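You operate a simulated robot arm through the tools that you are given. There is no shell and no other tool.

You are at the controls of a simulated robot arm. One attempt, no reset.

Task
Salt the three ice slabs, close the yellow mould and stand it in the tub.
Fine: keep the salt on the ice; put the shaker back. Set down upright: salt shaker, what you pick out.

Only the result counts: the job must be done as asked and must still hold three seconds after the hand-in. Knocking over, shifting, dropping, spilling or breaking anything else fails it.

Robot
A 7-joint arm with a fingered hand, fixed in place. Base frame: the origin is on the floor under the middle of its stand, x ahead of it, y to its left, z up. Units: m, degrees, N and s.
It reaches about 1.164 m from its shoulder. Its first joint turns from -166.0 to 166.0 degrees. Payload 4.7 kg.
Tool frame: the origin (TCP) lies between the finger pads and is the grasp point; the fingertips stand 0.036 m ahead of it; z points along the fingers, y is the line along which they close. The gripper opens to 0.12 m; its body begins 0.042 m behind the TCP. The gripper is a hand of 5 fingers: y runs from the thumb to the fingers, the wrist lies at [-0.018, -0.122, -0.21] in the tool frame, and closing takes about 1.5 s.
Orientation is told as [roll, pitch, yaw] about the base's x, y, z axes, in that order, counted from this pose: with the fingers straight down and the wrist toward the robot, the tool's x, y and z point along [0, 1, 0], [1, 0, 0] and [0, 0, -1] of the base frame.

Tools
- The arm moves only by the tool drive_tool. Its argument "deltas" is a list of rows, each an object of numbers (a shift or turn left out is 0, a gripper value left out holds the last): "dx", "dy", "dz": the shift along the base's x, y, z in units of 50 mm (1.0 is 50 mm); "rx", "ry", "rz": the turn, a rotation vector about the base's x, y, z in units of 4 degrees (1.0 is 4 degrees). In form: [{"dx": .., "dy": .., "dz": .., "rx": .., "ry": .., "rz": ..}, ...]. A call has 1 to 20 rows; each row shifts and turns the commanded pose from where the row before left it. "grip" is the finger opening in m, from 0 to 0.12, set as the call begins (left out, the last holds). A call with a number of a shift or a turn outside -1 to 1 is refused whole. Each row takes 0.2 s and may step no farther than 0.05 m and 8.6 degrees from the row before; otherwise, or with a gripper value out of range, the whole call is refused. Where a pose cannot be reached the arm comes as near as it can. A force on the tool above 40 N (or 10 N above the force at the start of the call, whichever is more), or a blocked arm, ends the call early, and 0.2 s more pass. Each finger travels about 0.045 m/s and halts on what it meets, pressing with about 32 N; the grip force reading is that of the motor and also rises with nothing between the fingers. The clock runs only during rows and for 0.2 s after the last one: add rows that do not move to give the fingers time. The reply holds the time, the measured pose of the TCP, the force on the tool along the base axes, the opening and the grip force, in the units named above and with some noise, with the torque about the TCP (base axes, N m) and any sound that the robot's microphone picked up.
- Cameras (640 x 400 px; columns grow to the right, rows downward): "scene" is fixed at [0.4043, -0.4918, 1.5989]; the picture's right is [0.63, -0.78, 0.00], its down [-0.59, -0.48, -0.65] and it looks along [0.51, 0.41, -0.76] (base axes); focal length 352 px, centre (320, 200). "wrist" rides on the gripper at [0.073, -0.091, -0.143] in the tool frame; the picture's right is [-0.80, 0.28, -0.53], its down [-0.53, -0.73, 0.42] and it looks along [-0.27, 0.62, 0.74] (tool axes); focal length 234 px, centre (320, 200). There is no depth. A picture from a camera that has moved, and an enlarged one, comes with that camera's place and axes in the base frame and with its lens. The place of the scene camera against the robot may be out by one fixed shift of up to 0.012 m in any direction.
- get_image(camera): a new picture of that camera. No time passes.
- move_fingers(index, middle, ring, little, thumb_bend, thumb_turn): sets how far each is bent, from 0 (flat) to 1 (curled in); at 0.3 the hand is open as for a grip, at 0.7 the pads meet at the TCP. One left out holds its place. A second passes; each finger stops where it meets its share of the squeeze, and holds until it gets a number again. A gripper value or a shape takes the hand back. It gives what a move gives, with no picture; readings hold the bend of each and the force on index, middle, ring, little, thumb and palm. thumb_turn goes from beside the hand (0) to across from the fingers (1), as for a grip.
- hand_shape(shape): the hand has 5 fingers and takes this shape, open, in about a second: jaw (thumb against the fingers, like two jaws); tri (thumb and two fingers); tip (a fingertip pinch); poke (one finger out to press); point (the index stretched); flat (the hand flat); cup (the hand cupped); fist (a fist). The gripper value then closes the fingers along that shape, each until it touches; the sizes above hold for jaw. It gives what a move gives, with no picture.
- zoom(camera, box): a new picture of the part [left, top, right, bottom] of that camera's present view, enlarged. No time passes.
- sign_off(): hands the job in; it is judged then, once.

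Nothing tells you positions but the pictures and the camera data. Unless the task says otherwise, let go and move clear before handing in.

The tools are called as name(argument=value, ...) on one line, values as JSON. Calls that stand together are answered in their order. drive_tool: Moves the arm, as the interface text tells. Its arguments: {"type":"object","properties":{"deltas":{"type":"array"},"grip":{"type":"number"}},"required":["deltas"]} The other tools are called the same way: hand_shape (shape) gives the hand a shape; move_fingers (index, middle, ring, little, thumb_bend, thumb_turn) moves the fingers one by one; get_image (camera) takes a picture; zoom (camera, box) takes an enlarged picture of a part of a camera's view; sign_off () hands the job in.

At the start:

```text
time: 0.0
position: [0.5293, 0.0607, 1.2609]
tool_rot: [0.0, 0.0, 0.1]
ft_force: [-1.3, 0.0, -0.3]
moment: [0.01, 0.01, -0.02]
grip_width: 0.1197
finger_force: 0.0
shape: jaw
bend: [0.3, 0.3, 0.3, 0.3, 0.3, 0.98]
finger forces: [0.1, 0.0, 0.0, 0.0, 0.0, 0.1]
```

scene: 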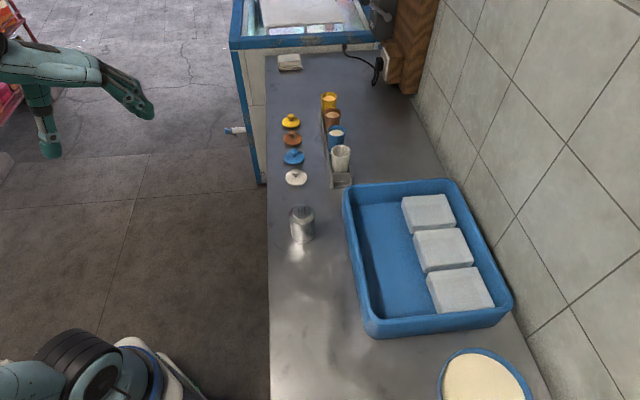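
wrist: 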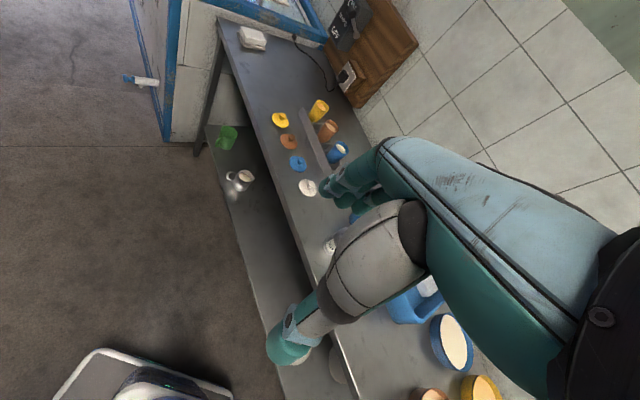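

I see a steel counter with a blue tub holding three ice slabs, a metal shaker, four lids and four moulds in a rack. I'll look closer before moving.

zoom(camera="scene", box=[260, 80, 380, 200])

zoom(camera="scene", box=[260, 180, 540, 355])

zoom(camera="wrist", box=[200, 60, 400, 240])

```text
3.33 times, centred on (320, 140) of scene
camera zoom: at [0.4043, -0.4918, 1.5989], right [0.63, -0.78, 0.0], down [-0.59, -0.48, -0.65], along [0.51, 0.41, -0.76], focal length 1173 px, centre (320, 400)
```

zoom: 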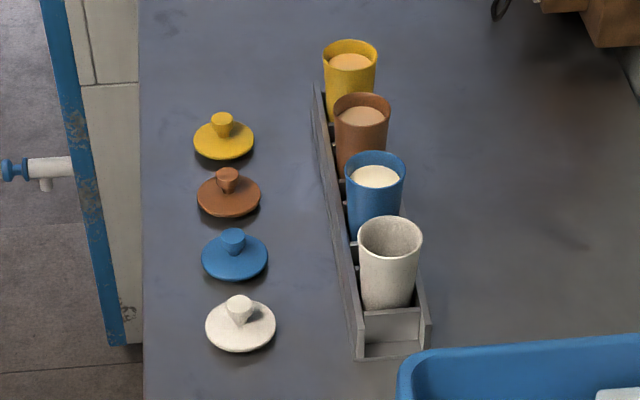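

```text
2.29 times, centred on (400, 268) of scene
camera zoom: at [0.4043, -0.4918, 1.5989], right [0.63, -0.78, 0.0], down [-0.59, -0.48, -0.65], along [0.51, 0.41, -0.76], focal length 804 px, centre (137, 46)
```

zoom: 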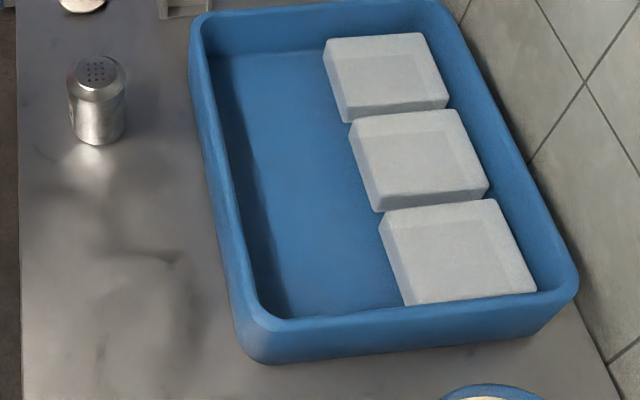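

```text
2.22 times, centred on (300, 150) of wrist
camera zoom: at [0.4388, 0.1328, 1.4056], right [0.28, -0.8, 0.53], down [-0.73, -0.53, -0.42], along [0.62, -0.27, -0.74], focal length 520 px, centre (364, 311)
```

zoom: 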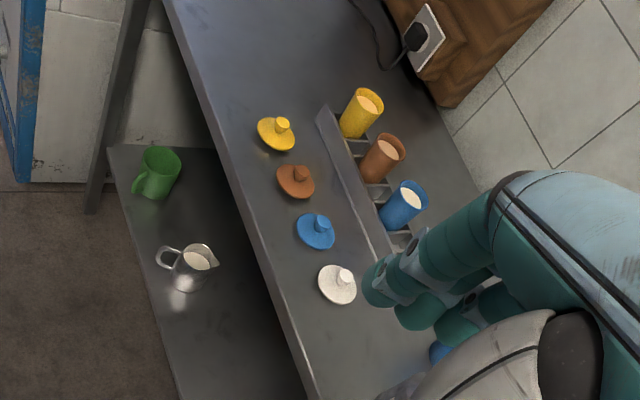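

I want to understand the hand geometry (which side the thumb and fingers are on) and the rack before moving.

zoom(camera="scene", box=[0, 20, 180, 180])

zoom(camera="wrist", box=[240, 130, 640, 400])

zoom(camera="scene", box=[310, 85, 370, 195])

```text
2.50 times, centred on (90, 100) of scene
camera zoom: at [0.4043, -0.4918, 1.5989], right [0.63, -0.78, 0.0], down [-0.59, -0.48, -0.65], along [0.51, 0.41, -0.76], focal length 880 px, centre (895, 450)
```

zoom: 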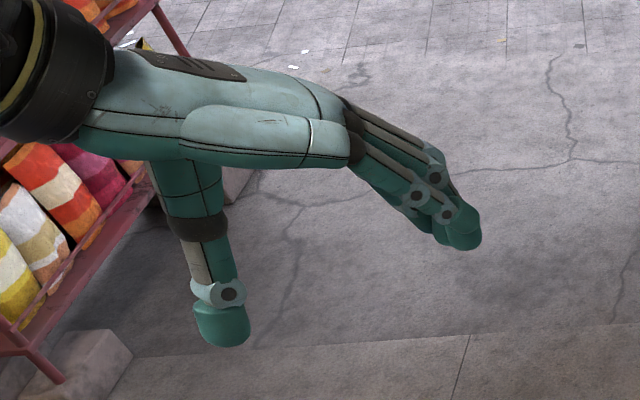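

```text
1.48 times, centred on (440, 265) of wrist
camera zoom: at [0.4388, 0.1328, 1.4056], right [0.28, -0.8, 0.53], down [-0.73, -0.53, -0.42], along [0.62, -0.27, -0.74], focal length 347 px, centre (142, 104)
```

zoom: 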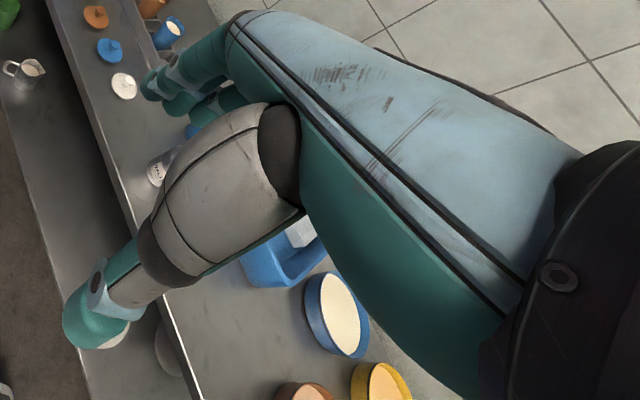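

```text
3.64 times, centred on (340, 140) of scene
camera zoom: at [0.4043, -0.4918, 1.5989], right [0.63, -0.78, 0.0], down [-0.59, -0.48, -0.65], along [0.51, 0.41, -0.76], focal length 1280 px, centre (247, 418)
```

zoom: 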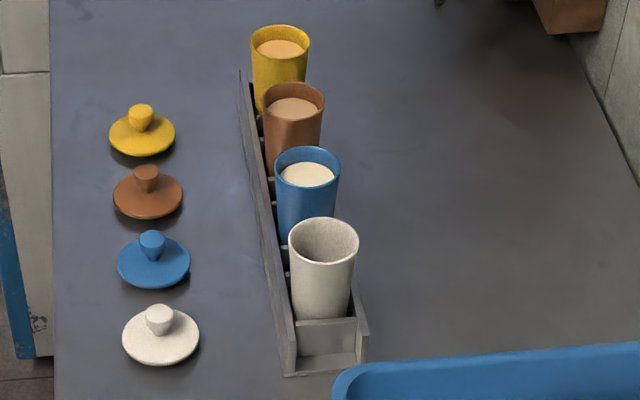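

The hand is like a human palm, with the thumb toward the robot and the fingers ahead. I'll turn it toward the counter (yaw -45°) and move over to look at the lids and moulds with the wrist camera.

drive_tool(deltas=[{"dx": 0.25, "dy": 0.2, "rz": -0.94}, {"dx": 0.25, "dy": 0.2, "rz": -0.94}, {"dx": 0.25, "dy": 0.2, "rz": -0.94}, {"dx": 0.25, "dy": 0.2, "rz": -0.94}, {"dx": 0.25, "dy": 0.2, "rz": -0.94}, {"dx": 0.25, "dy": 0.2, "rz": -0.94}, {"dx": 0.25, "dy": 0.2, "rz": -0.94}, {"dx": 0.25, "dy": 0.2, "rz": -0.94}, {"dx": 0.25, "dy": 0.2, "rz": -0.94}, {"dx": 0.25, "dy": 0.2, "rz": -0.94}, {"dx": 0.25, "dy": 0.2, "rz": -0.94}, {"dx": 0.25, "dy": 0.2, "rz": -0.94}])

get_image(camera="wrist")

get_image(camera="scene")

```text
time: 2.6
position: [0.6785, 0.1797, 1.2621]
tool_rot: [0.1, 0.1, -45.3]
ft_force: [0.4, 0.0, 1.0]
moment: [0.05, -0.03, 0.01]
grip_width: 0.1195
finger_force: 0.0
shape: jaw
bend: [0.3, 0.3, 0.3, 0.3, 0.3, 0.98]
finger forces: [0.1, 0.0, 0.0, 0.0, 0.0, 0.0]
```

```text
taken
camera wrist: at [0.6671, 0.2961, 1.4061], right [-0.37, -0.76, 0.52], down [-0.89, 0.15, -0.43], along [0.25, -0.63, -0.74], focal length 234 px, centre (320, 200)
```

wrist: 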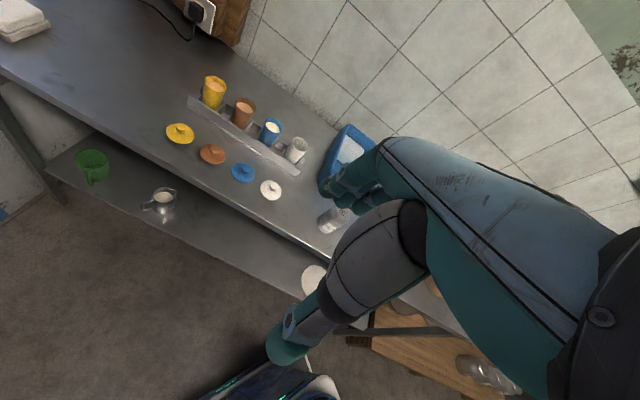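

```text
taken
```

scene: 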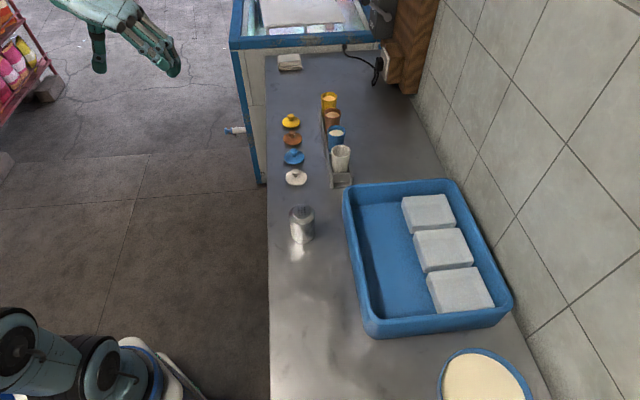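

The wrist camera now sees the moulds, lids, shaker and tub. I'll enlarge it to measure positions.

zoom(camera="wrist", box=[150, 60, 330, 210])

zoom(camera="wrist", box=[250, 110, 410, 240])

```text
2.67 times, centred on (240, 135) of wrist
camera zoom: at [0.6671, 0.2961, 1.4061], right [-0.37, -0.76, 0.52], down [-0.89, 0.15, -0.43], along [0.25, -0.63, -0.74], focal length 624 px, centre (533, 373)
```

zoom: 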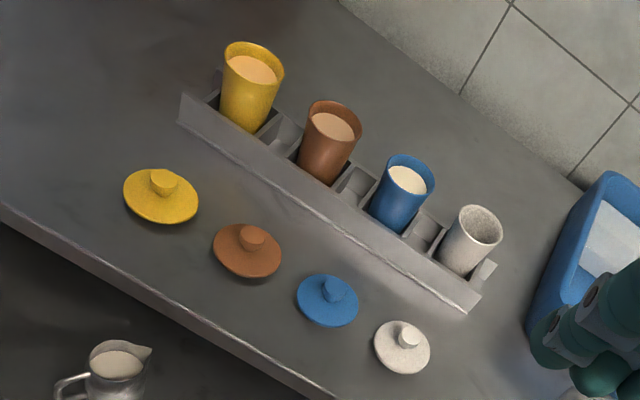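

```text
3.08 times, centred on (330, 175) of wrist
camera zoom: at [0.6671, 0.2961, 1.4061], right [-0.37, -0.76, 0.52], down [-0.89, 0.15, -0.43], along [0.25, -0.63, -0.74], focal length 720 px, centre (289, 277)
```

zoom: 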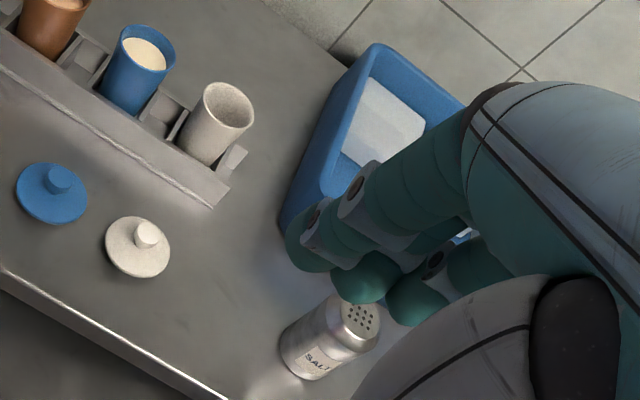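

Shaker about (0.76,-0.14) with the counter near z≈0.87, and the ice and tub further to the right. I'll turn the hand to a side grasp (fingers along the counter, thumb on the front side) while moving toward a point short of the shaker, kept high.

drive_tool(deltas=[{"dx": -0.03, "dy": -0.53, "dz": -0.1, "rx": 0.9886, "ry": -1.0}, {"dx": -0.03, "dy": -0.53, "dz": -0.1, "rx": 0.9886, "ry": -1.0}, {"dx": -0.03, "dy": -0.53, "dz": -0.1, "rx": 0.9886, "ry": -1.0}, {"dx": -0.03, "dy": -0.53, "dz": -0.1, "rx": 0.9886, "ry": -1.0}, {"dx": -0.03, "dy": -0.53, "dz": -0.1, "rx": 0.9886, "ry": -1.0}, {"dx": -0.03, "dy": -0.53, "dz": -0.1, "rx": 0.9886, "ry": -1.0}, {"dx": -0.03, "dy": -0.53, "dz": -0.1, "rx": 0.9886, "ry": -1.0}, {"dx": -0.03, "dy": -0.53, "dz": -0.1, "rx": 0.9886, "ry": -1.0}, {"dx": -0.03, "dy": -0.53, "dz": -0.1, "rx": 0.9886, "ry": -1.0}, {"dx": -0.03, "dy": -0.53, "dz": -0.1, "rx": 0.9886, "ry": -1.0}, {"dx": -0.03, "dy": -0.53, "dz": -0.1, "rx": 0.9886, "ry": -1.0}, {"dx": -0.03, "dy": -0.53, "dz": -0.1, "rx": 0.9886, "ry": -1.0}, {"dx": -0.03, "dy": -0.53, "dz": -0.1, "rx": 0.9886, "ry": -1.0}, {"dx": -0.03, "dy": -0.53, "dz": -0.1, "rx": 0.9886, "ry": -1.0}, {"dx": -0.03, "dy": -0.53, "dz": -0.1, "rx": 0.9886, "ry": -1.0}, {"dx": -0.03, "dy": -0.53, "dz": -0.1, "rx": 0.9886, "ry": -1.0}])

get_image(camera="wrist")

get_image(camera="scene")

```text
time: 6.0
position: [0.6533, -0.2447, 1.1816]
tool_rot: [89.9, -0.3, -45.5]
ft_force: [0.2, -0.1, 0.6]
moment: [-0.04, 0.04, -0.01]
grip_width: 0.1195
finger_force: 0.0
shape: jaw
bend: [0.3, 0.3, 0.3, 0.3, 0.3, 0.98]
finger forces: [0.1, 0.0, 0.0, 0.1, 0.0, 0.1]
```

```text
taken
camera wrist: at [0.4889, -0.2796, 1.2542], right [-0.17, -0.57, -0.8], down [-0.21, 0.82, -0.54], along [0.96, 0.08, -0.26], focal length 234 px, centre (320, 200)
```

wrist: 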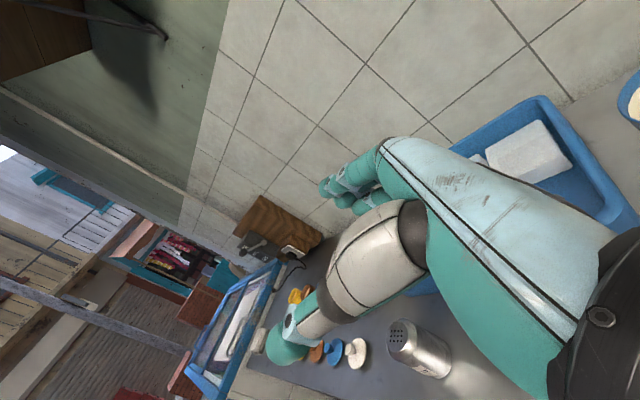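

```text
taken
```

scene: 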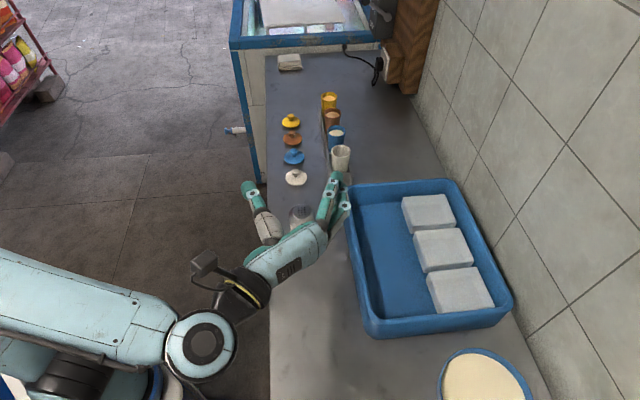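

The side-grasp orientation is reached and the shaker is visible under the thumb. I'll zoom to triangulate the shaker.

zoom(camera="wrist", box=[280, 280, 480, 400])

zoom(camera="scene", box=[180, 160, 380, 330])

```text
3.20 times, centred on (380, 340) of wrist
camera zoom: at [0.4889, -0.2796, 1.2542], right [-0.17, -0.57, -0.8], down [-0.21, 0.82, -0.54], along [0.96, 0.08, -0.26], focal length 749 px, centre (128, -248)
```

zoom: 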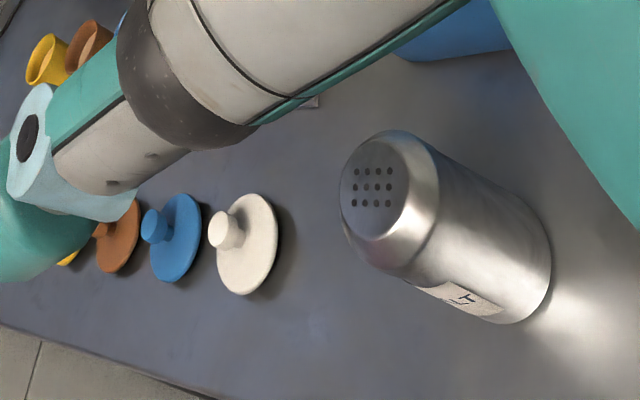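

```text
2.35 times, centred on (280, 245) of scene
camera zoom: at [0.4043, -0.4918, 1.5989], right [0.63, -0.78, 0.0], down [-0.59, -0.48, -0.65], along [0.51, 0.41, -0.76], focal length 828 px, centre (414, 94)
```

zoom: 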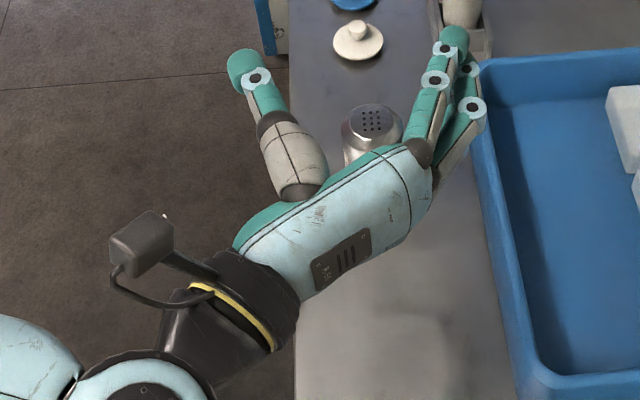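

I'd like the finger layout, to know how low the little finger reaches in this pose.

zoom(camera="wrist", box=[300, 120, 460, 230])

zoom(camera="scene", box=[230, 150, 370, 260])

```text
3.64 times, centred on (380, 175) of wrist
camera zoom: at [0.4889, -0.2796, 1.2542], right [-0.17, -0.57, -0.8], down [-0.21, 0.82, -0.54], along [0.96, 0.08, -0.26], focal length 852 px, centre (102, 291)
```

zoom: 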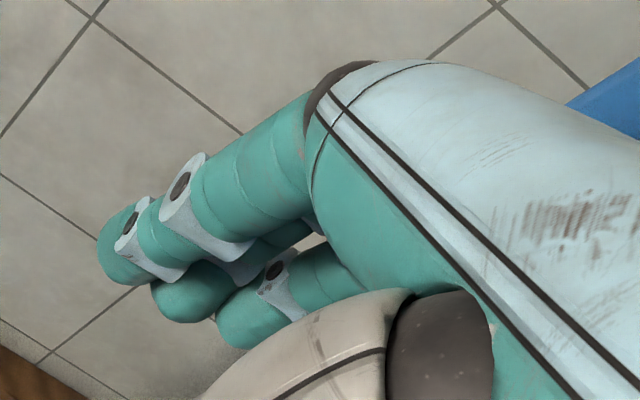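

```text
3.64 times, centred on (300, 205) of scene
camera zoom: at [0.4043, -0.4918, 1.5989], right [0.63, -0.78, 0.0], down [-0.59, -0.48, -0.65], along [0.51, 0.41, -0.76], focal length 1280 px, centre (393, 182)
```

zoom: 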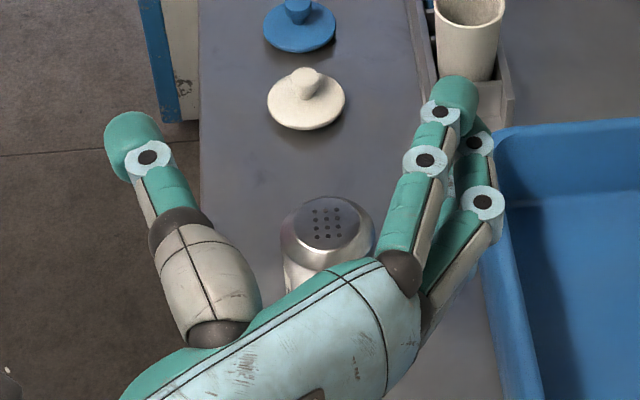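

Four fingers span about +0.01 to -0.06 m in tool x, so the TCP should be ≥0.935 for the little finger to clear the counter (≈0.866). I'll narrow the opening to 0.09 and descend behind the shaker.

drive_tool(deltas=[{"dx": 0.01, "dy": -0.01, "dz": -0.5}, {"dx": 0.01, "dy": -0.01, "dz": -0.5}, {"dx": 0.01, "dy": -0.01, "dz": -0.5}, {"dx": 0.01, "dy": -0.01, "dz": -0.5}, {"dx": 0.01, "dy": -0.01, "dz": -0.5}, {"dx": 0.01, "dy": -0.01, "dz": -0.5}, {"dx": 0.01, "dy": -0.01, "dz": -0.5}], grip=0.09)

get_image(camera="wrist")

zoom(camera="scene", box=[200, 140, 400, 300])

```text
time: 7.6
position: [0.6586, -0.2486, 1.0048]
tool_rot: [89.9, -0.4, -45.4]
ft_force: [0.7, -0.3, 0.2]
moment: [-0.01, 0.0, 0.0]
grip_width: 0.09
finger_force: 0.1
shape: jaw
bend: [0.26, 0.36, 0.33, 0.34, 0.56, 0.99]
finger forces: [0.0, 0.1, 0.1, 0.0, 0.0, 0.0]
```

```text
taken
camera wrist: at [0.4926, -0.2836, 1.0789], right [-0.18, -0.57, -0.8], down [-0.21, 0.82, -0.54], along [0.96, 0.08, -0.26], focal length 234 px, centre (320, 200)
```

wrist: 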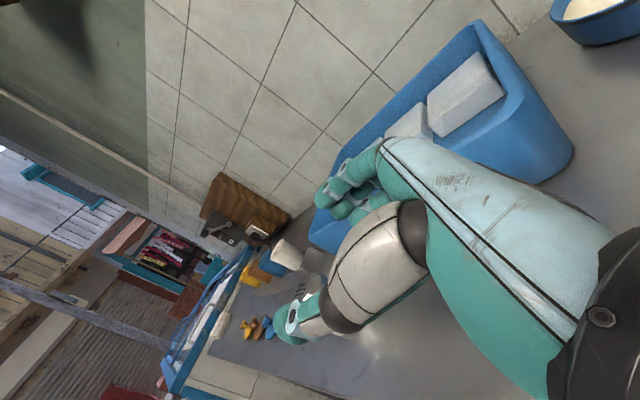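

```text
2.50 times, centred on (300, 220) of scene
camera zoom: at [0.4043, -0.4918, 1.5989], right [0.63, -0.78, 0.0], down [-0.59, -0.48, -0.65], along [0.51, 0.41, -0.76], focal length 880 px, centre (370, 150)
```

zoom: 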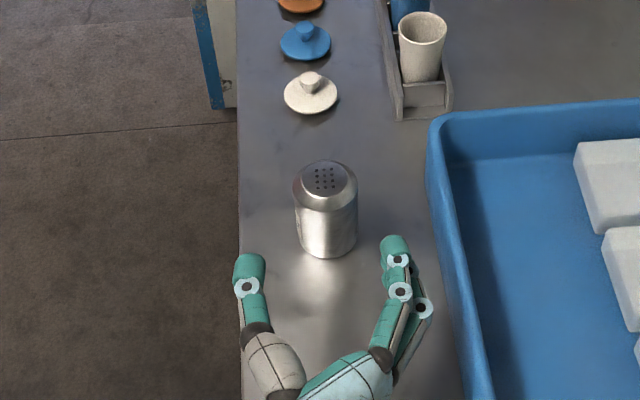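

The shaker sits centred between thumb and fingers and the fingers clear the tub. I'll lower to grasp height.

drive_tool(deltas=[{"dz": -0.34}, {"dz": -0.34}, {"dz": -0.34}, {"dz": -0.32}, {"dz": 0}])

zoom(camera="scene", box=[200, 140, 400, 300])

zoom(camera="wrist", box=[220, 160, 440, 360])

```text
time: 8.8
position: [0.6594, -0.2471, 0.938]
tool_rot: [89.9, -0.3, -45.4]
ft_force: [-0.3, -0.1, -0.1]
moment: [-0.02, 0.02, 0.01]
grip_width: 0.0903
finger_force: 0.1
shape: jaw
bend: [0.26, 0.36, 0.33, 0.34, 0.56, 0.99]
finger forces: [0.0, 0.1, 0.0, 0.0, 0.1, 0.0]
```

```text
2.50 times, centred on (300, 220) of scene
camera zoom: at [0.4043, -0.4918, 1.5989], right [0.63, -0.78, 0.0], down [-0.59, -0.48, -0.65], along [0.51, 0.41, -0.76], focal length 880 px, centre (370, 150)
```

zoom: 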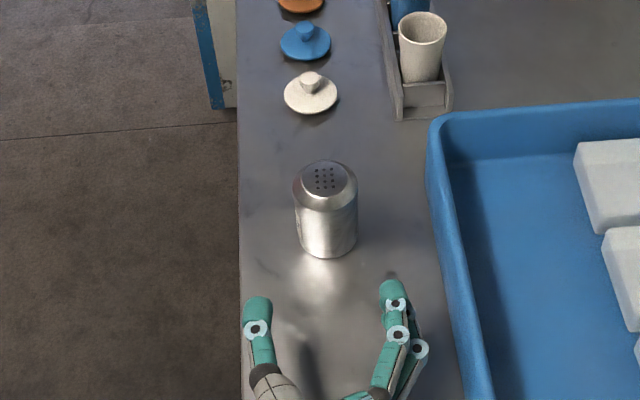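

```text
2.00 times, centred on (330, 260) of wrist
camera zoom: at [0.4931, -0.2832, 1.0121], right [-0.18, -0.57, -0.8], down [-0.21, 0.82, -0.54], along [0.96, 0.08, -0.26], focal length 468 px, centre (300, 80)
```

zoom: 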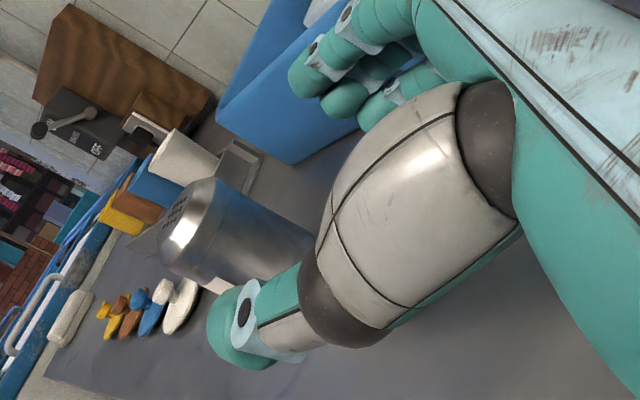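

Now I slide forward along the counter so the shaker enters between thumb and fingers, checking partway.

drive_tool(deltas=[{"dx": 0.4, "dy": 0.39}, {"dx": 0.4, "dy": 0.39}, {"dx": 0.4, "dy": 0.39}, {"dx": 0.3, "dy": 0.29}, {"dx": 0}])

zoom(camera="scene", box=[200, 140, 400, 300])

zoom(camera="wrist", box=[220, 160, 440, 360])

```text
time: 10.0
position: [0.7345, -0.1757, 0.9402]
tool_rot: [89.9, -0.2, -45.4]
ft_force: [-0.4, -0.2, -0.2]
moment: [-0.01, -0.01, 0.03]
grip_width: 0.0904
finger_force: 0.0
shape: jaw
bend: [0.26, 0.36, 0.33, 0.34, 0.56, 0.99]
finger forces: [0.0, 0.0, 0.0, 0.1, 0.0, 0.0]
```

```text
2.50 times, centred on (300, 220) of scene
camera zoom: at [0.4043, -0.4918, 1.5989], right [0.63, -0.78, 0.0], down [-0.59, -0.48, -0.65], along [0.51, 0.41, -0.76], focal length 880 px, centre (370, 150)
```

zoom: 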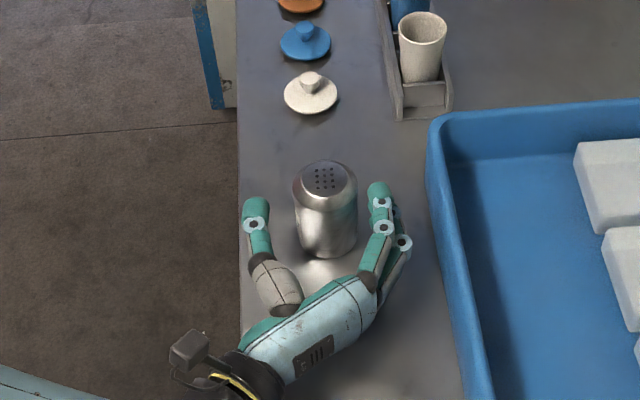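

```text
2.00 times, centred on (330, 260) of wrist
camera zoom: at [0.5681, -0.2098, 1.0132], right [-0.18, -0.57, -0.8], down [-0.21, 0.82, -0.54], along [0.96, 0.07, -0.26], focal length 468 px, centre (300, 80)
```

zoom: 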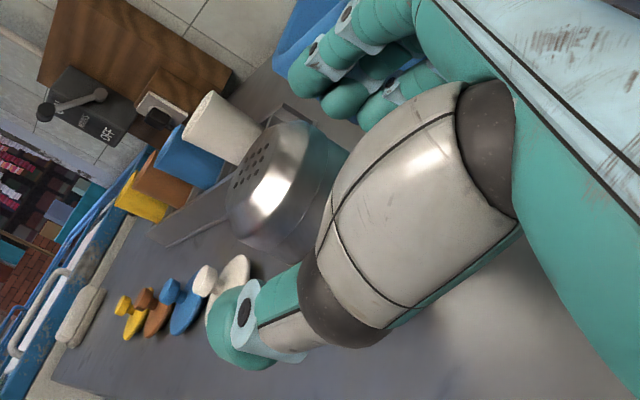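

Well centred; advancing the remaining ~4 cm, then closing the fingers.

drive_tool(deltas=[{"dx": 0.28, "dy": 0.27}, {"dx": 0.27, "dy": 0.26}, {"dx": 0}])

zoom(camera="scene", box=[200, 140, 400, 300])

zoom(camera="wrist", box=[220, 160, 440, 360])

```text
time: 10.8
position: [0.7599, -0.1489, 0.9397]
tool_rot: [90.1, -0.2, -45.4]
ft_force: [-0.5, 0.7, 0.1]
moment: [0.01, 0.01, -0.01]
grip_width: 0.09
finger_force: 0.0
shape: jaw
bend: [0.26, 0.36, 0.33, 0.34, 0.56, 0.99]
finger forces: [0.1, 0.0, 0.0, 0.1, 0.1, 0.0]
```

```text
2.50 times, centred on (300, 220) of scene
camera zoom: at [0.4043, -0.4918, 1.5989], right [0.63, -0.78, 0.0], down [-0.59, -0.48, -0.65], along [0.51, 0.41, -0.76], focal length 880 px, centre (370, 150)
```

zoom: 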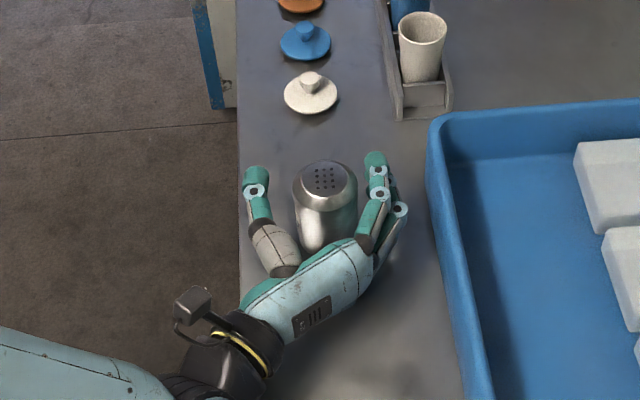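

```text
2.00 times, centred on (330, 260) of wrist
camera zoom: at [0.5955, -0.1839, 1.0124], right [-0.18, -0.57, -0.8], down [-0.21, 0.82, -0.54], along [0.96, 0.08, -0.26], focal length 468 px, centre (300, 80)
```

zoom: 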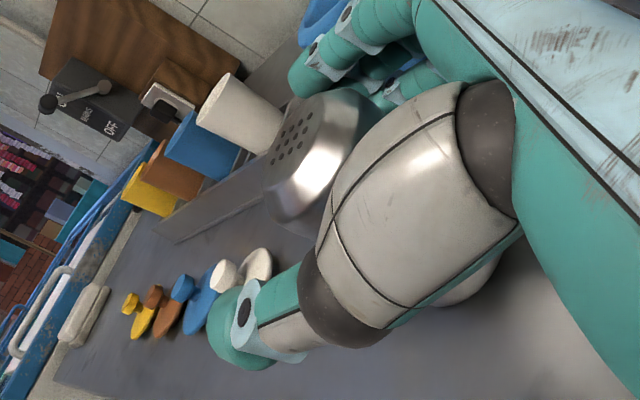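

The TCP is on the shaker's axis. Closing the fingers now.

drive_tool(deltas=[{"dx": 0}, {"dx": 0}, {"dx": 0}, {"dx": 0}, {"dx": 0}, {"dx": 0}, {"dx": 0}, {"dx": 0}, {"dx": 0}, {"dx": 0}], grip=0.02)

zoom(camera="scene", box=[200, 140, 400, 300])

zoom(camera="wrist", box=[220, 160, 440, 360])

```text
time: 13.0
position: [0.7613, -0.1489, 0.9397]
tool_rot: [89.9, -0.3, -45.4]
ft_force: [2.6, 1.2, 8.4]
moment: [-0.15, -0.4, 0.04]
grip_width: 0.0416
finger_force: 31.5
shape: jaw
bend: [0.74, 0.52, 0.48, 0.44, 0.75, 1.0]
finger forces: [14.8, 7.7, 3.6, 2.1, 25.6, 0.0]
```

```text
2.50 times, centred on (300, 220) of scene
camera zoom: at [0.4043, -0.4918, 1.5989], right [0.63, -0.78, 0.0], down [-0.59, -0.48, -0.65], along [0.51, 0.41, -0.76], focal length 880 px, centre (370, 150)
```

zoom: 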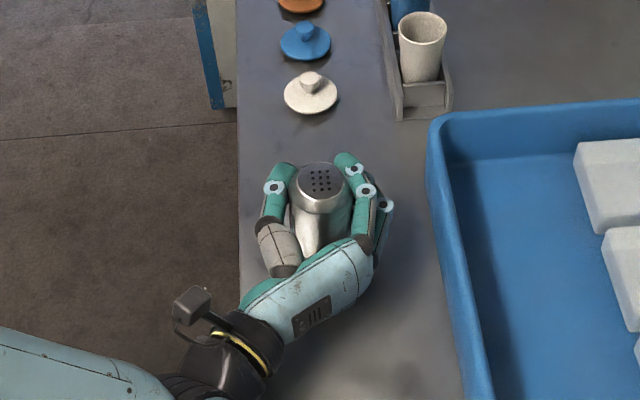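

```text
2.00 times, centred on (330, 260) of wrist
camera zoom: at [0.5952, -0.1838, 1.0126], right [-0.18, -0.57, -0.8], down [-0.21, 0.82, -0.54], along [0.96, 0.08, -0.26], focal length 468 px, centre (300, 80)
```

zoom: 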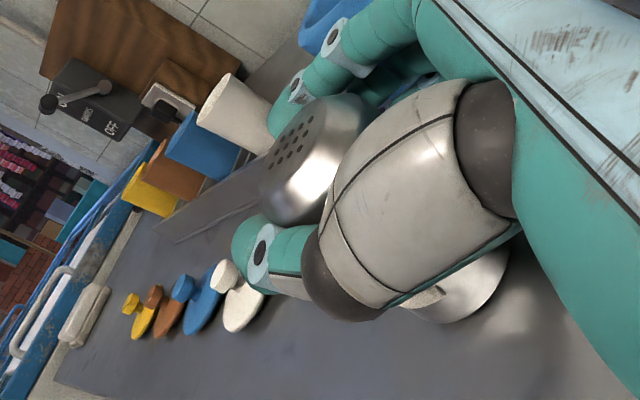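

Grip holds (thumb 26 N, fingers sharing). I'll lift a few centimetres and check that the shaker stays straight in the hand.

drive_tool(deltas=[{"dz": 0.2}, {"dz": 0.4}, {"dz": 0.5}, {"dz": 0.5}, {"dz": 0}])

zoom(camera="scene", box=[220, 130, 400, 270])

zoom(camera="wrist", box=[220, 160, 480, 360])

```text
time: 14.2
position: [0.7613, -0.1471, 1.0192]
tool_rot: [89.9, -0.2, -45.3]
ft_force: [-0.4, 0.0, -1.8]
moment: [0.02, 0.02, -0.02]
grip_width: 0.0413
finger_force: 31.9
shape: jaw
bend: [0.74, 0.53, 0.49, 0.46, 0.76, 1.0]
finger forces: [13.1, 8.8, 3.5, 2.0, 25.3, 0.1]
```

```text
2.86 times, centred on (310, 200) of scene
camera zoom: at [0.4043, -0.4918, 1.5989], right [0.63, -0.78, 0.0], down [-0.59, -0.48, -0.65], along [0.51, 0.41, -0.76], focal length 1006 px, centre (349, 200)
```

zoom: 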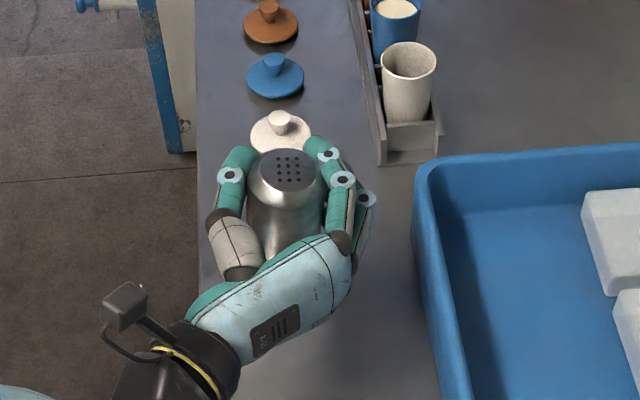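

```text
2.00 times, centred on (350, 260) of wrist
camera zoom: at [0.5963, -0.1822, 1.0919], right [-0.18, -0.57, -0.8], down [-0.21, 0.82, -0.54], along [0.96, 0.08, -0.26], focal length 468 px, centre (260, 80)
```

zoom: 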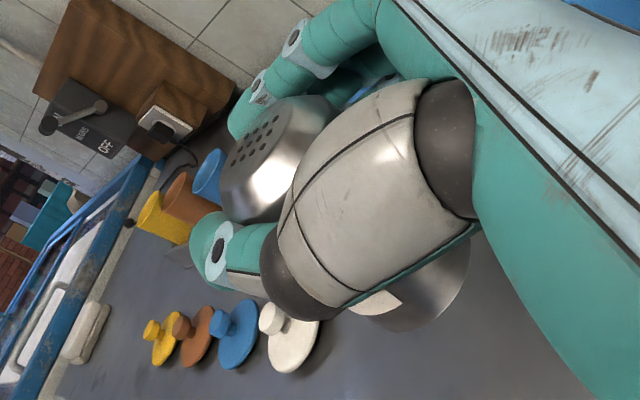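

The shaker is upright in the hand. Now I'll measure the ice slabs closely.

zoom(camera="scene", box=[340, 170, 520, 340])

get_image(camera="wrist")

```text
2.35 times, centred on (430, 255) of scene
camera zoom: at [0.4043, -0.4918, 1.5989], right [0.63, -0.78, 0.0], down [-0.59, -0.48, -0.65], along [0.51, 0.41, -0.76], focal length 828 px, centre (61, 71)
```

zoom: 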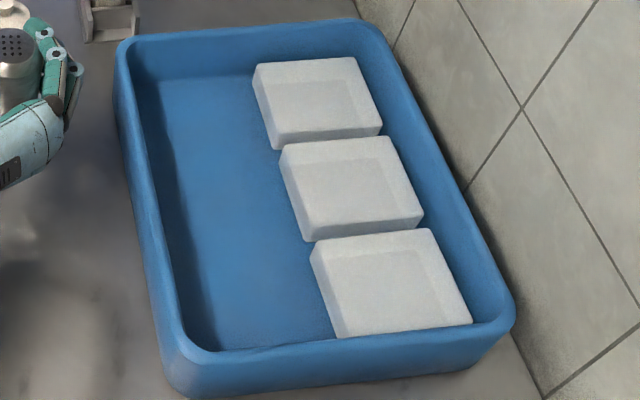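

```text
taken
camera wrist: at [0.5963, -0.1822, 1.0919], right [-0.18, -0.57, -0.8], down [-0.21, 0.82, -0.54], along [0.96, 0.08, -0.26], focal length 234 px, centre (320, 200)
```

wrist: 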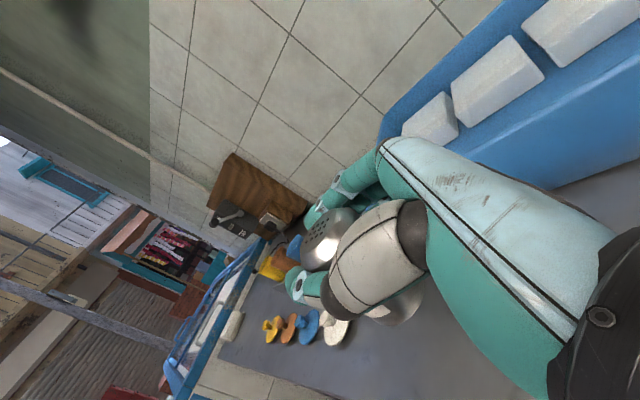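

zoom(camera="wrist", box=[380, 0, 640, 170])

```text
2.35 times, centred on (510, 85) of wrist
camera zoom: at [0.5963, -0.1822, 1.0919], right [-0.18, -0.57, -0.8], down [-0.21, 0.82, -0.54], along [0.96, 0.08, -0.26], focal length 551 px, centre (-127, 471)
```

zoom: 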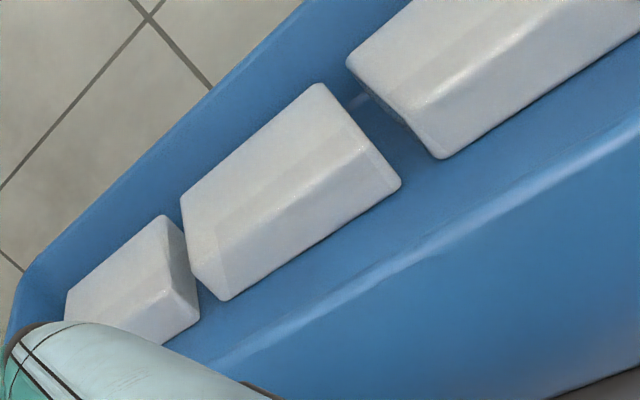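

Slab top centres come out near (0.99,-0.37), (0.91,-0.445), (0.84,-0.517) with tops at z≈0.907. I'll lift and carry the shaker upright over the far slab at safe height.

drive_tool(deltas=[{"dz": 0.3}, {"dz": 0.5}, {"dz": 0.5}, {"dz": 0.3}, {"dx": 0.2, "dy": -0.19}, {"dx": 0.4, "dy": -0.38}, {"dx": 0.48, "dy": -0.45}, {"dx": 0.48, "dy": -0.45}, {"dx": 0.48, "dy": -0.45}, {"dx": 0.48, "dy": -0.45}, {"dx": 0.48, "dy": -0.45}, {"dx": 0.48, "dy": -0.45}, {"dx": 0.48, "dy": -0.45}, {"dx": 0.4, "dy": -0.38}, {"dx": 0.28, "dy": -0.28}, {"dx": 0}])

get_image(camera="scene")

get_image(camera="wrist")

```text
time: 17.6
position: [0.9931, -0.3686, 1.0982]
tool_rot: [89.9, -0.2, -45.5]
ft_force: [-0.6, 0.3, -2.1]
moment: [0.02, -0.01, 0.02]
grip_width: 0.0412
finger_force: 32.0
shape: jaw
bend: [0.74, 0.53, 0.49, 0.46, 0.76, 1.0]
finger forces: [13.0, 7.7, 3.7, 1.9, 25.2, 0.0]
```

```text
taken
```

scene: 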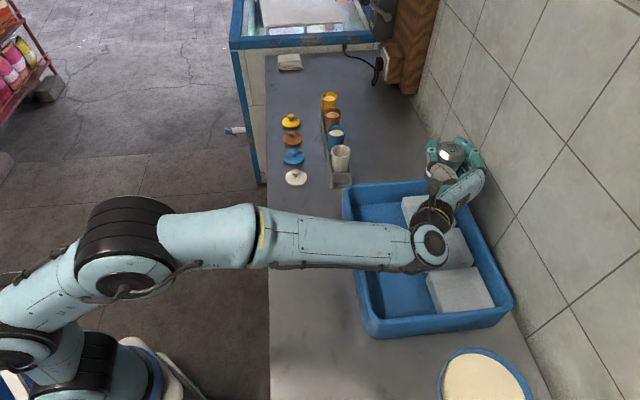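

```text
taken
camera wrist: at [0.8278, -0.4029, 1.1716], right [-0.18, -0.57, -0.8], down [-0.21, 0.82, -0.53], along [0.96, 0.08, -0.27], focal length 234 px, centre (320, 200)
```

wrist: 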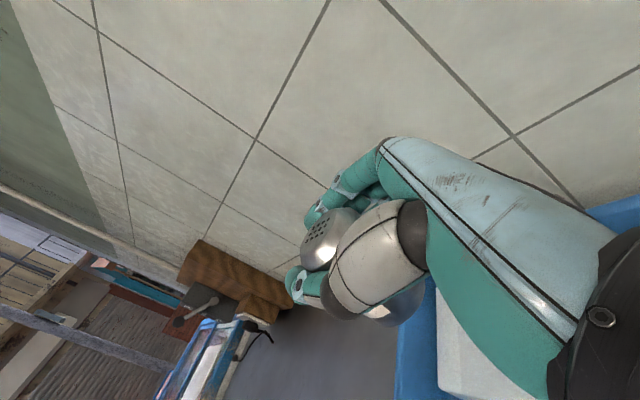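

Over the far slab now, shaker upright. I'll roll the hand toward palm-down first (about 76°, still before pouring) and check clearances.

drive_tool(deltas=[{"rx": -1}, {"rx": -1}, {"rx": -1}, {"rx": -1}, {"rx": -1}, {"rx": -1}, {"rx": -1}, {"rx": -1}, {"rx": -1}, {"rx": -1}, {"rx": -1}, {"rx": -1}, {"rx": -1}, {"rx": -1}, {"rx": -1}, {"rx": -1}, {"rx": -1}, {"rx": -1}, {"rx": 0}])

get_image(camera="scene")

get_image(camera="wrist")

```text
time: 21.6
position: [0.9937, -0.3668, 1.0994]
tool_rot: [24.5, -42.7, -17.0]
ft_force: [-0.8, -0.2, -2.5]
moment: [0.06, 0.02, 0.01]
grip_width: 0.041
finger_force: 31.9
shape: jaw
bend: [0.74, 0.53, 0.51, 0.48, 0.76, 0.99]
finger forces: [12.9, 7.7, 3.8, 1.8, 26.2, 0.0]
```

```text
taken
```

scene: 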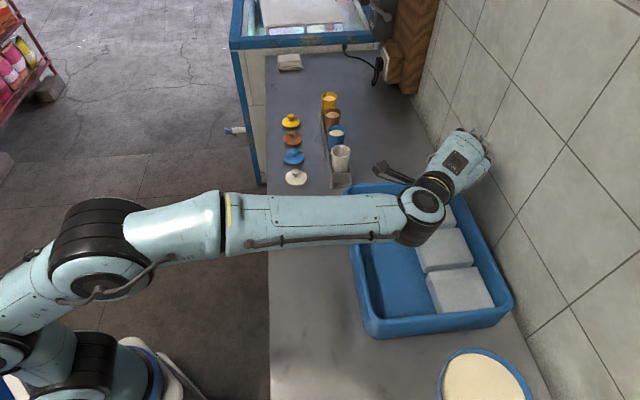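

```text
taken
camera wrist: at [0.8281, -0.3088, 1.1559], right [-0.18, -0.94, 0.3], down [-0.21, -0.26, -0.94], along [0.96, -0.23, -0.15], focal length 234 px, centre (320, 200)
```

wrist: 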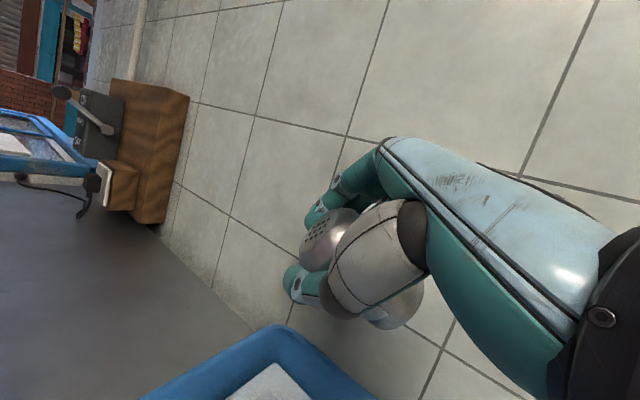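

Clear so far. Continuing the roll into the pouring range in steps, watching for salt.

drive_tool(deltas=[{"rx": -1}, {"rx": -1}, {"rx": -1}, {"rx": -1}, {"rx": -1}, {"rx": -1}, {"rx": -1}, {"rx": -1}, {"rx": -1}, {"rx": -1}, {"rx": -1}, {"rx": -1}, {"rx": 0}])

get_image(camera="scene")

get_image(camera="wrist")

```text
time: 24.4
position: [0.993, -0.368, 1.0991]
tool_rot: [-39.6, -38.0, 27.1]
ft_force: [0.8, 0.5, -1.8]
moment: [0.11, -0.02, -0.01]
grip_width: 0.0411
finger_force: 31.9
shape: jaw
bend: [0.74, 0.53, 0.51, 0.49, 0.76, 0.99]
finger forces: [13.5, 7.6, 3.8, 2.0, 26.2, 0.1]
```

```text
taken
```

scene: 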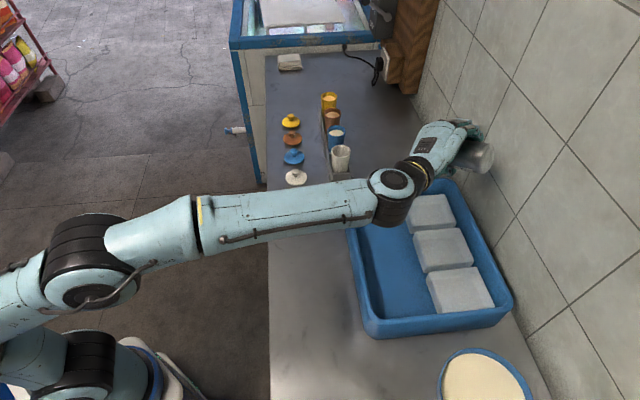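

```text
taken
camera wrist: at [0.8281, -0.2867, 1.0946], right [-0.18, -0.41, 0.9], down [-0.21, -0.87, -0.44], along [0.96, -0.27, 0.07], focal length 234 px, centre (320, 200)
```

wrist: 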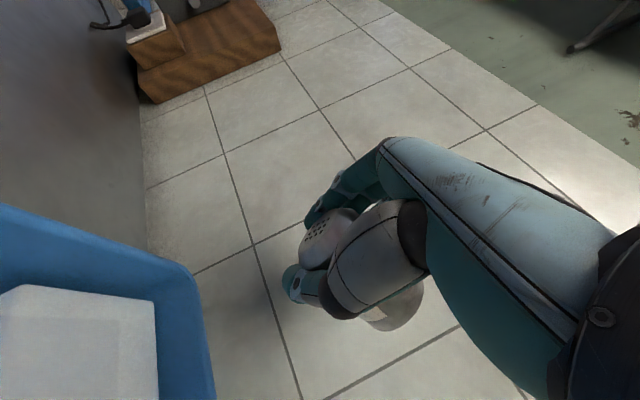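

zoom(camera="scene", box=[380, 100, 520, 240])

zoom(camera="wrist", box=[0, 190, 440, 400])

```text
2.86 times, centred on (450, 170) of scene
camera zoom: at [0.4043, -0.4918, 1.5989], right [0.63, -0.78, 0.0], down [-0.59, -0.48, -0.65], along [0.51, 0.41, -0.76], focal length 1006 px, centre (-51, 286)
```

zoom: 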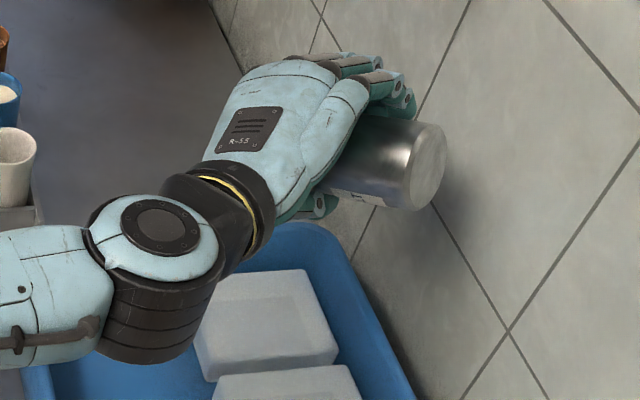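

```text
1.45 times, centred on (220, 295) of wrist
camera zoom: at [0.8281, -0.2867, 1.0946], right [-0.18, -0.41, 0.9], down [-0.21, -0.87, -0.44], along [0.96, -0.27, 0.07], focal length 341 px, centre (466, 62)
```

zoom: 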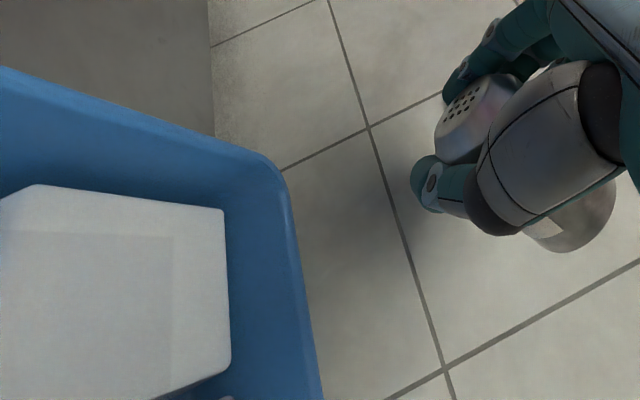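

No salt yet at 120°, and the drop line falls onto the slab. I'll complete the inversion to 180°.

drive_tool(deltas=[{"rx": -1}, {"rx": -1}, {"rx": -1}, {"rx": -1}, {"rx": -1}, {"rx": -1}, {"rx": -1}, {"rx": -1}, {"rx": -1}, {"rx": -1}, {"rx": -1}, {"rx": -1}, {"rx": -1}, {"rx": 0}])

zoom(camera="scene", box=[360, 100, 520, 260])

get_image(camera="wrist")

```text
time: 27.4
position: [0.9936, -0.3679, 1.1001]
tool_rot: [-84.4, -5.4, 45.0]
ft_force: [-0.1, 0.4, -3.4]
moment: [0.03, 0.0, -0.01]
grip_width: 0.0411
finger_force: 32.0
shape: jaw
bend: [0.74, 0.53, 0.51, 0.49, 0.76, 0.99]
finger forces: [14.4, 7.6, 3.7, 2.1, 25.9, 0.0]
```

```text
2.50 times, centred on (440, 180) of scene
camera zoom: at [0.4043, -0.4918, 1.5989], right [0.63, -0.78, 0.0], down [-0.59, -0.48, -0.65], along [0.51, 0.41, -0.76], focal length 880 px, centre (20, 250)
```

zoom: 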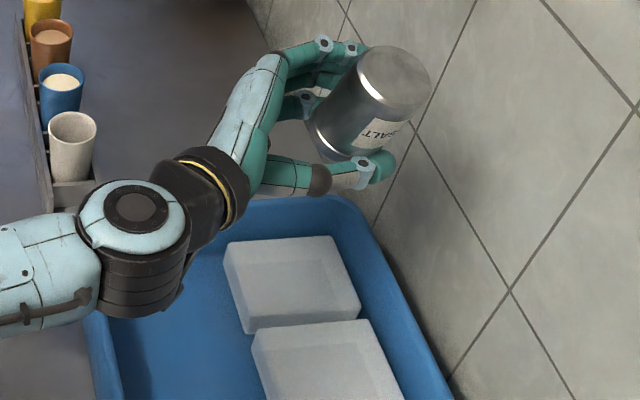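

```text
taken
camera wrist: at [0.8276, -0.322, 1.0332], right [-0.18, 0.45, 0.87], down [-0.21, -0.88, 0.42], along [0.96, -0.11, 0.25], focal length 234 px, centre (320, 200)
```

wrist: 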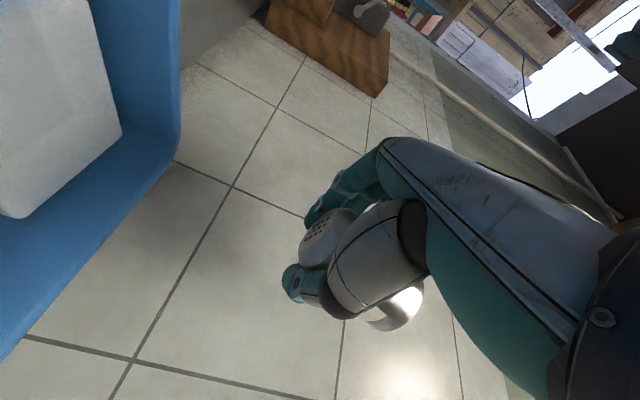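

zoom(camera="scene", box=[395, 180, 475, 240])

zoom(camera="wrist", box=[0, 0, 360, 280])

```text
6.67 times, centred on (435, 210) of scene
camera zoom: at [0.4043, -0.4918, 1.5989], right [0.63, -0.78, 0.0], down [-0.59, -0.48, -0.65], along [0.51, 0.41, -0.76], focal length 2346 px, centre (-447, 133)
```

zoom: 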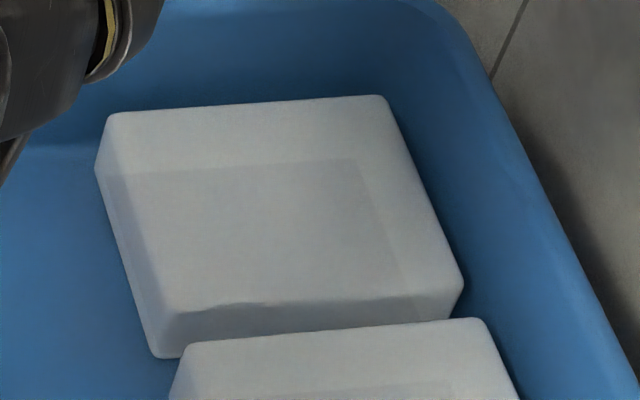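

```text
1.43 times, centred on (180, 140) of wrist
camera zoom: at [0.8276, -0.322, 1.0332], right [-0.18, 0.45, 0.87], down [-0.21, -0.88, 0.42], along [0.96, -0.11, 0.25], focal length 334 px, centre (520, 286)
```

zoom: 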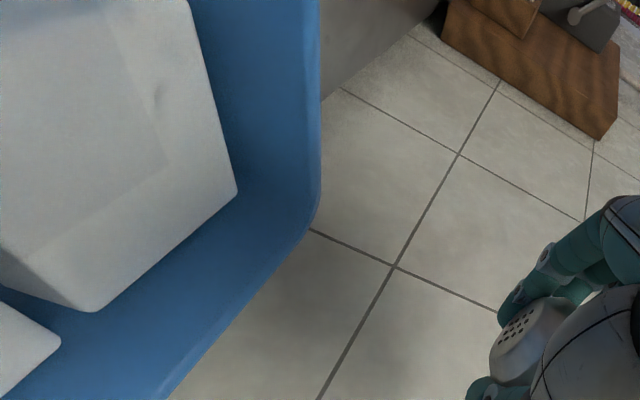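

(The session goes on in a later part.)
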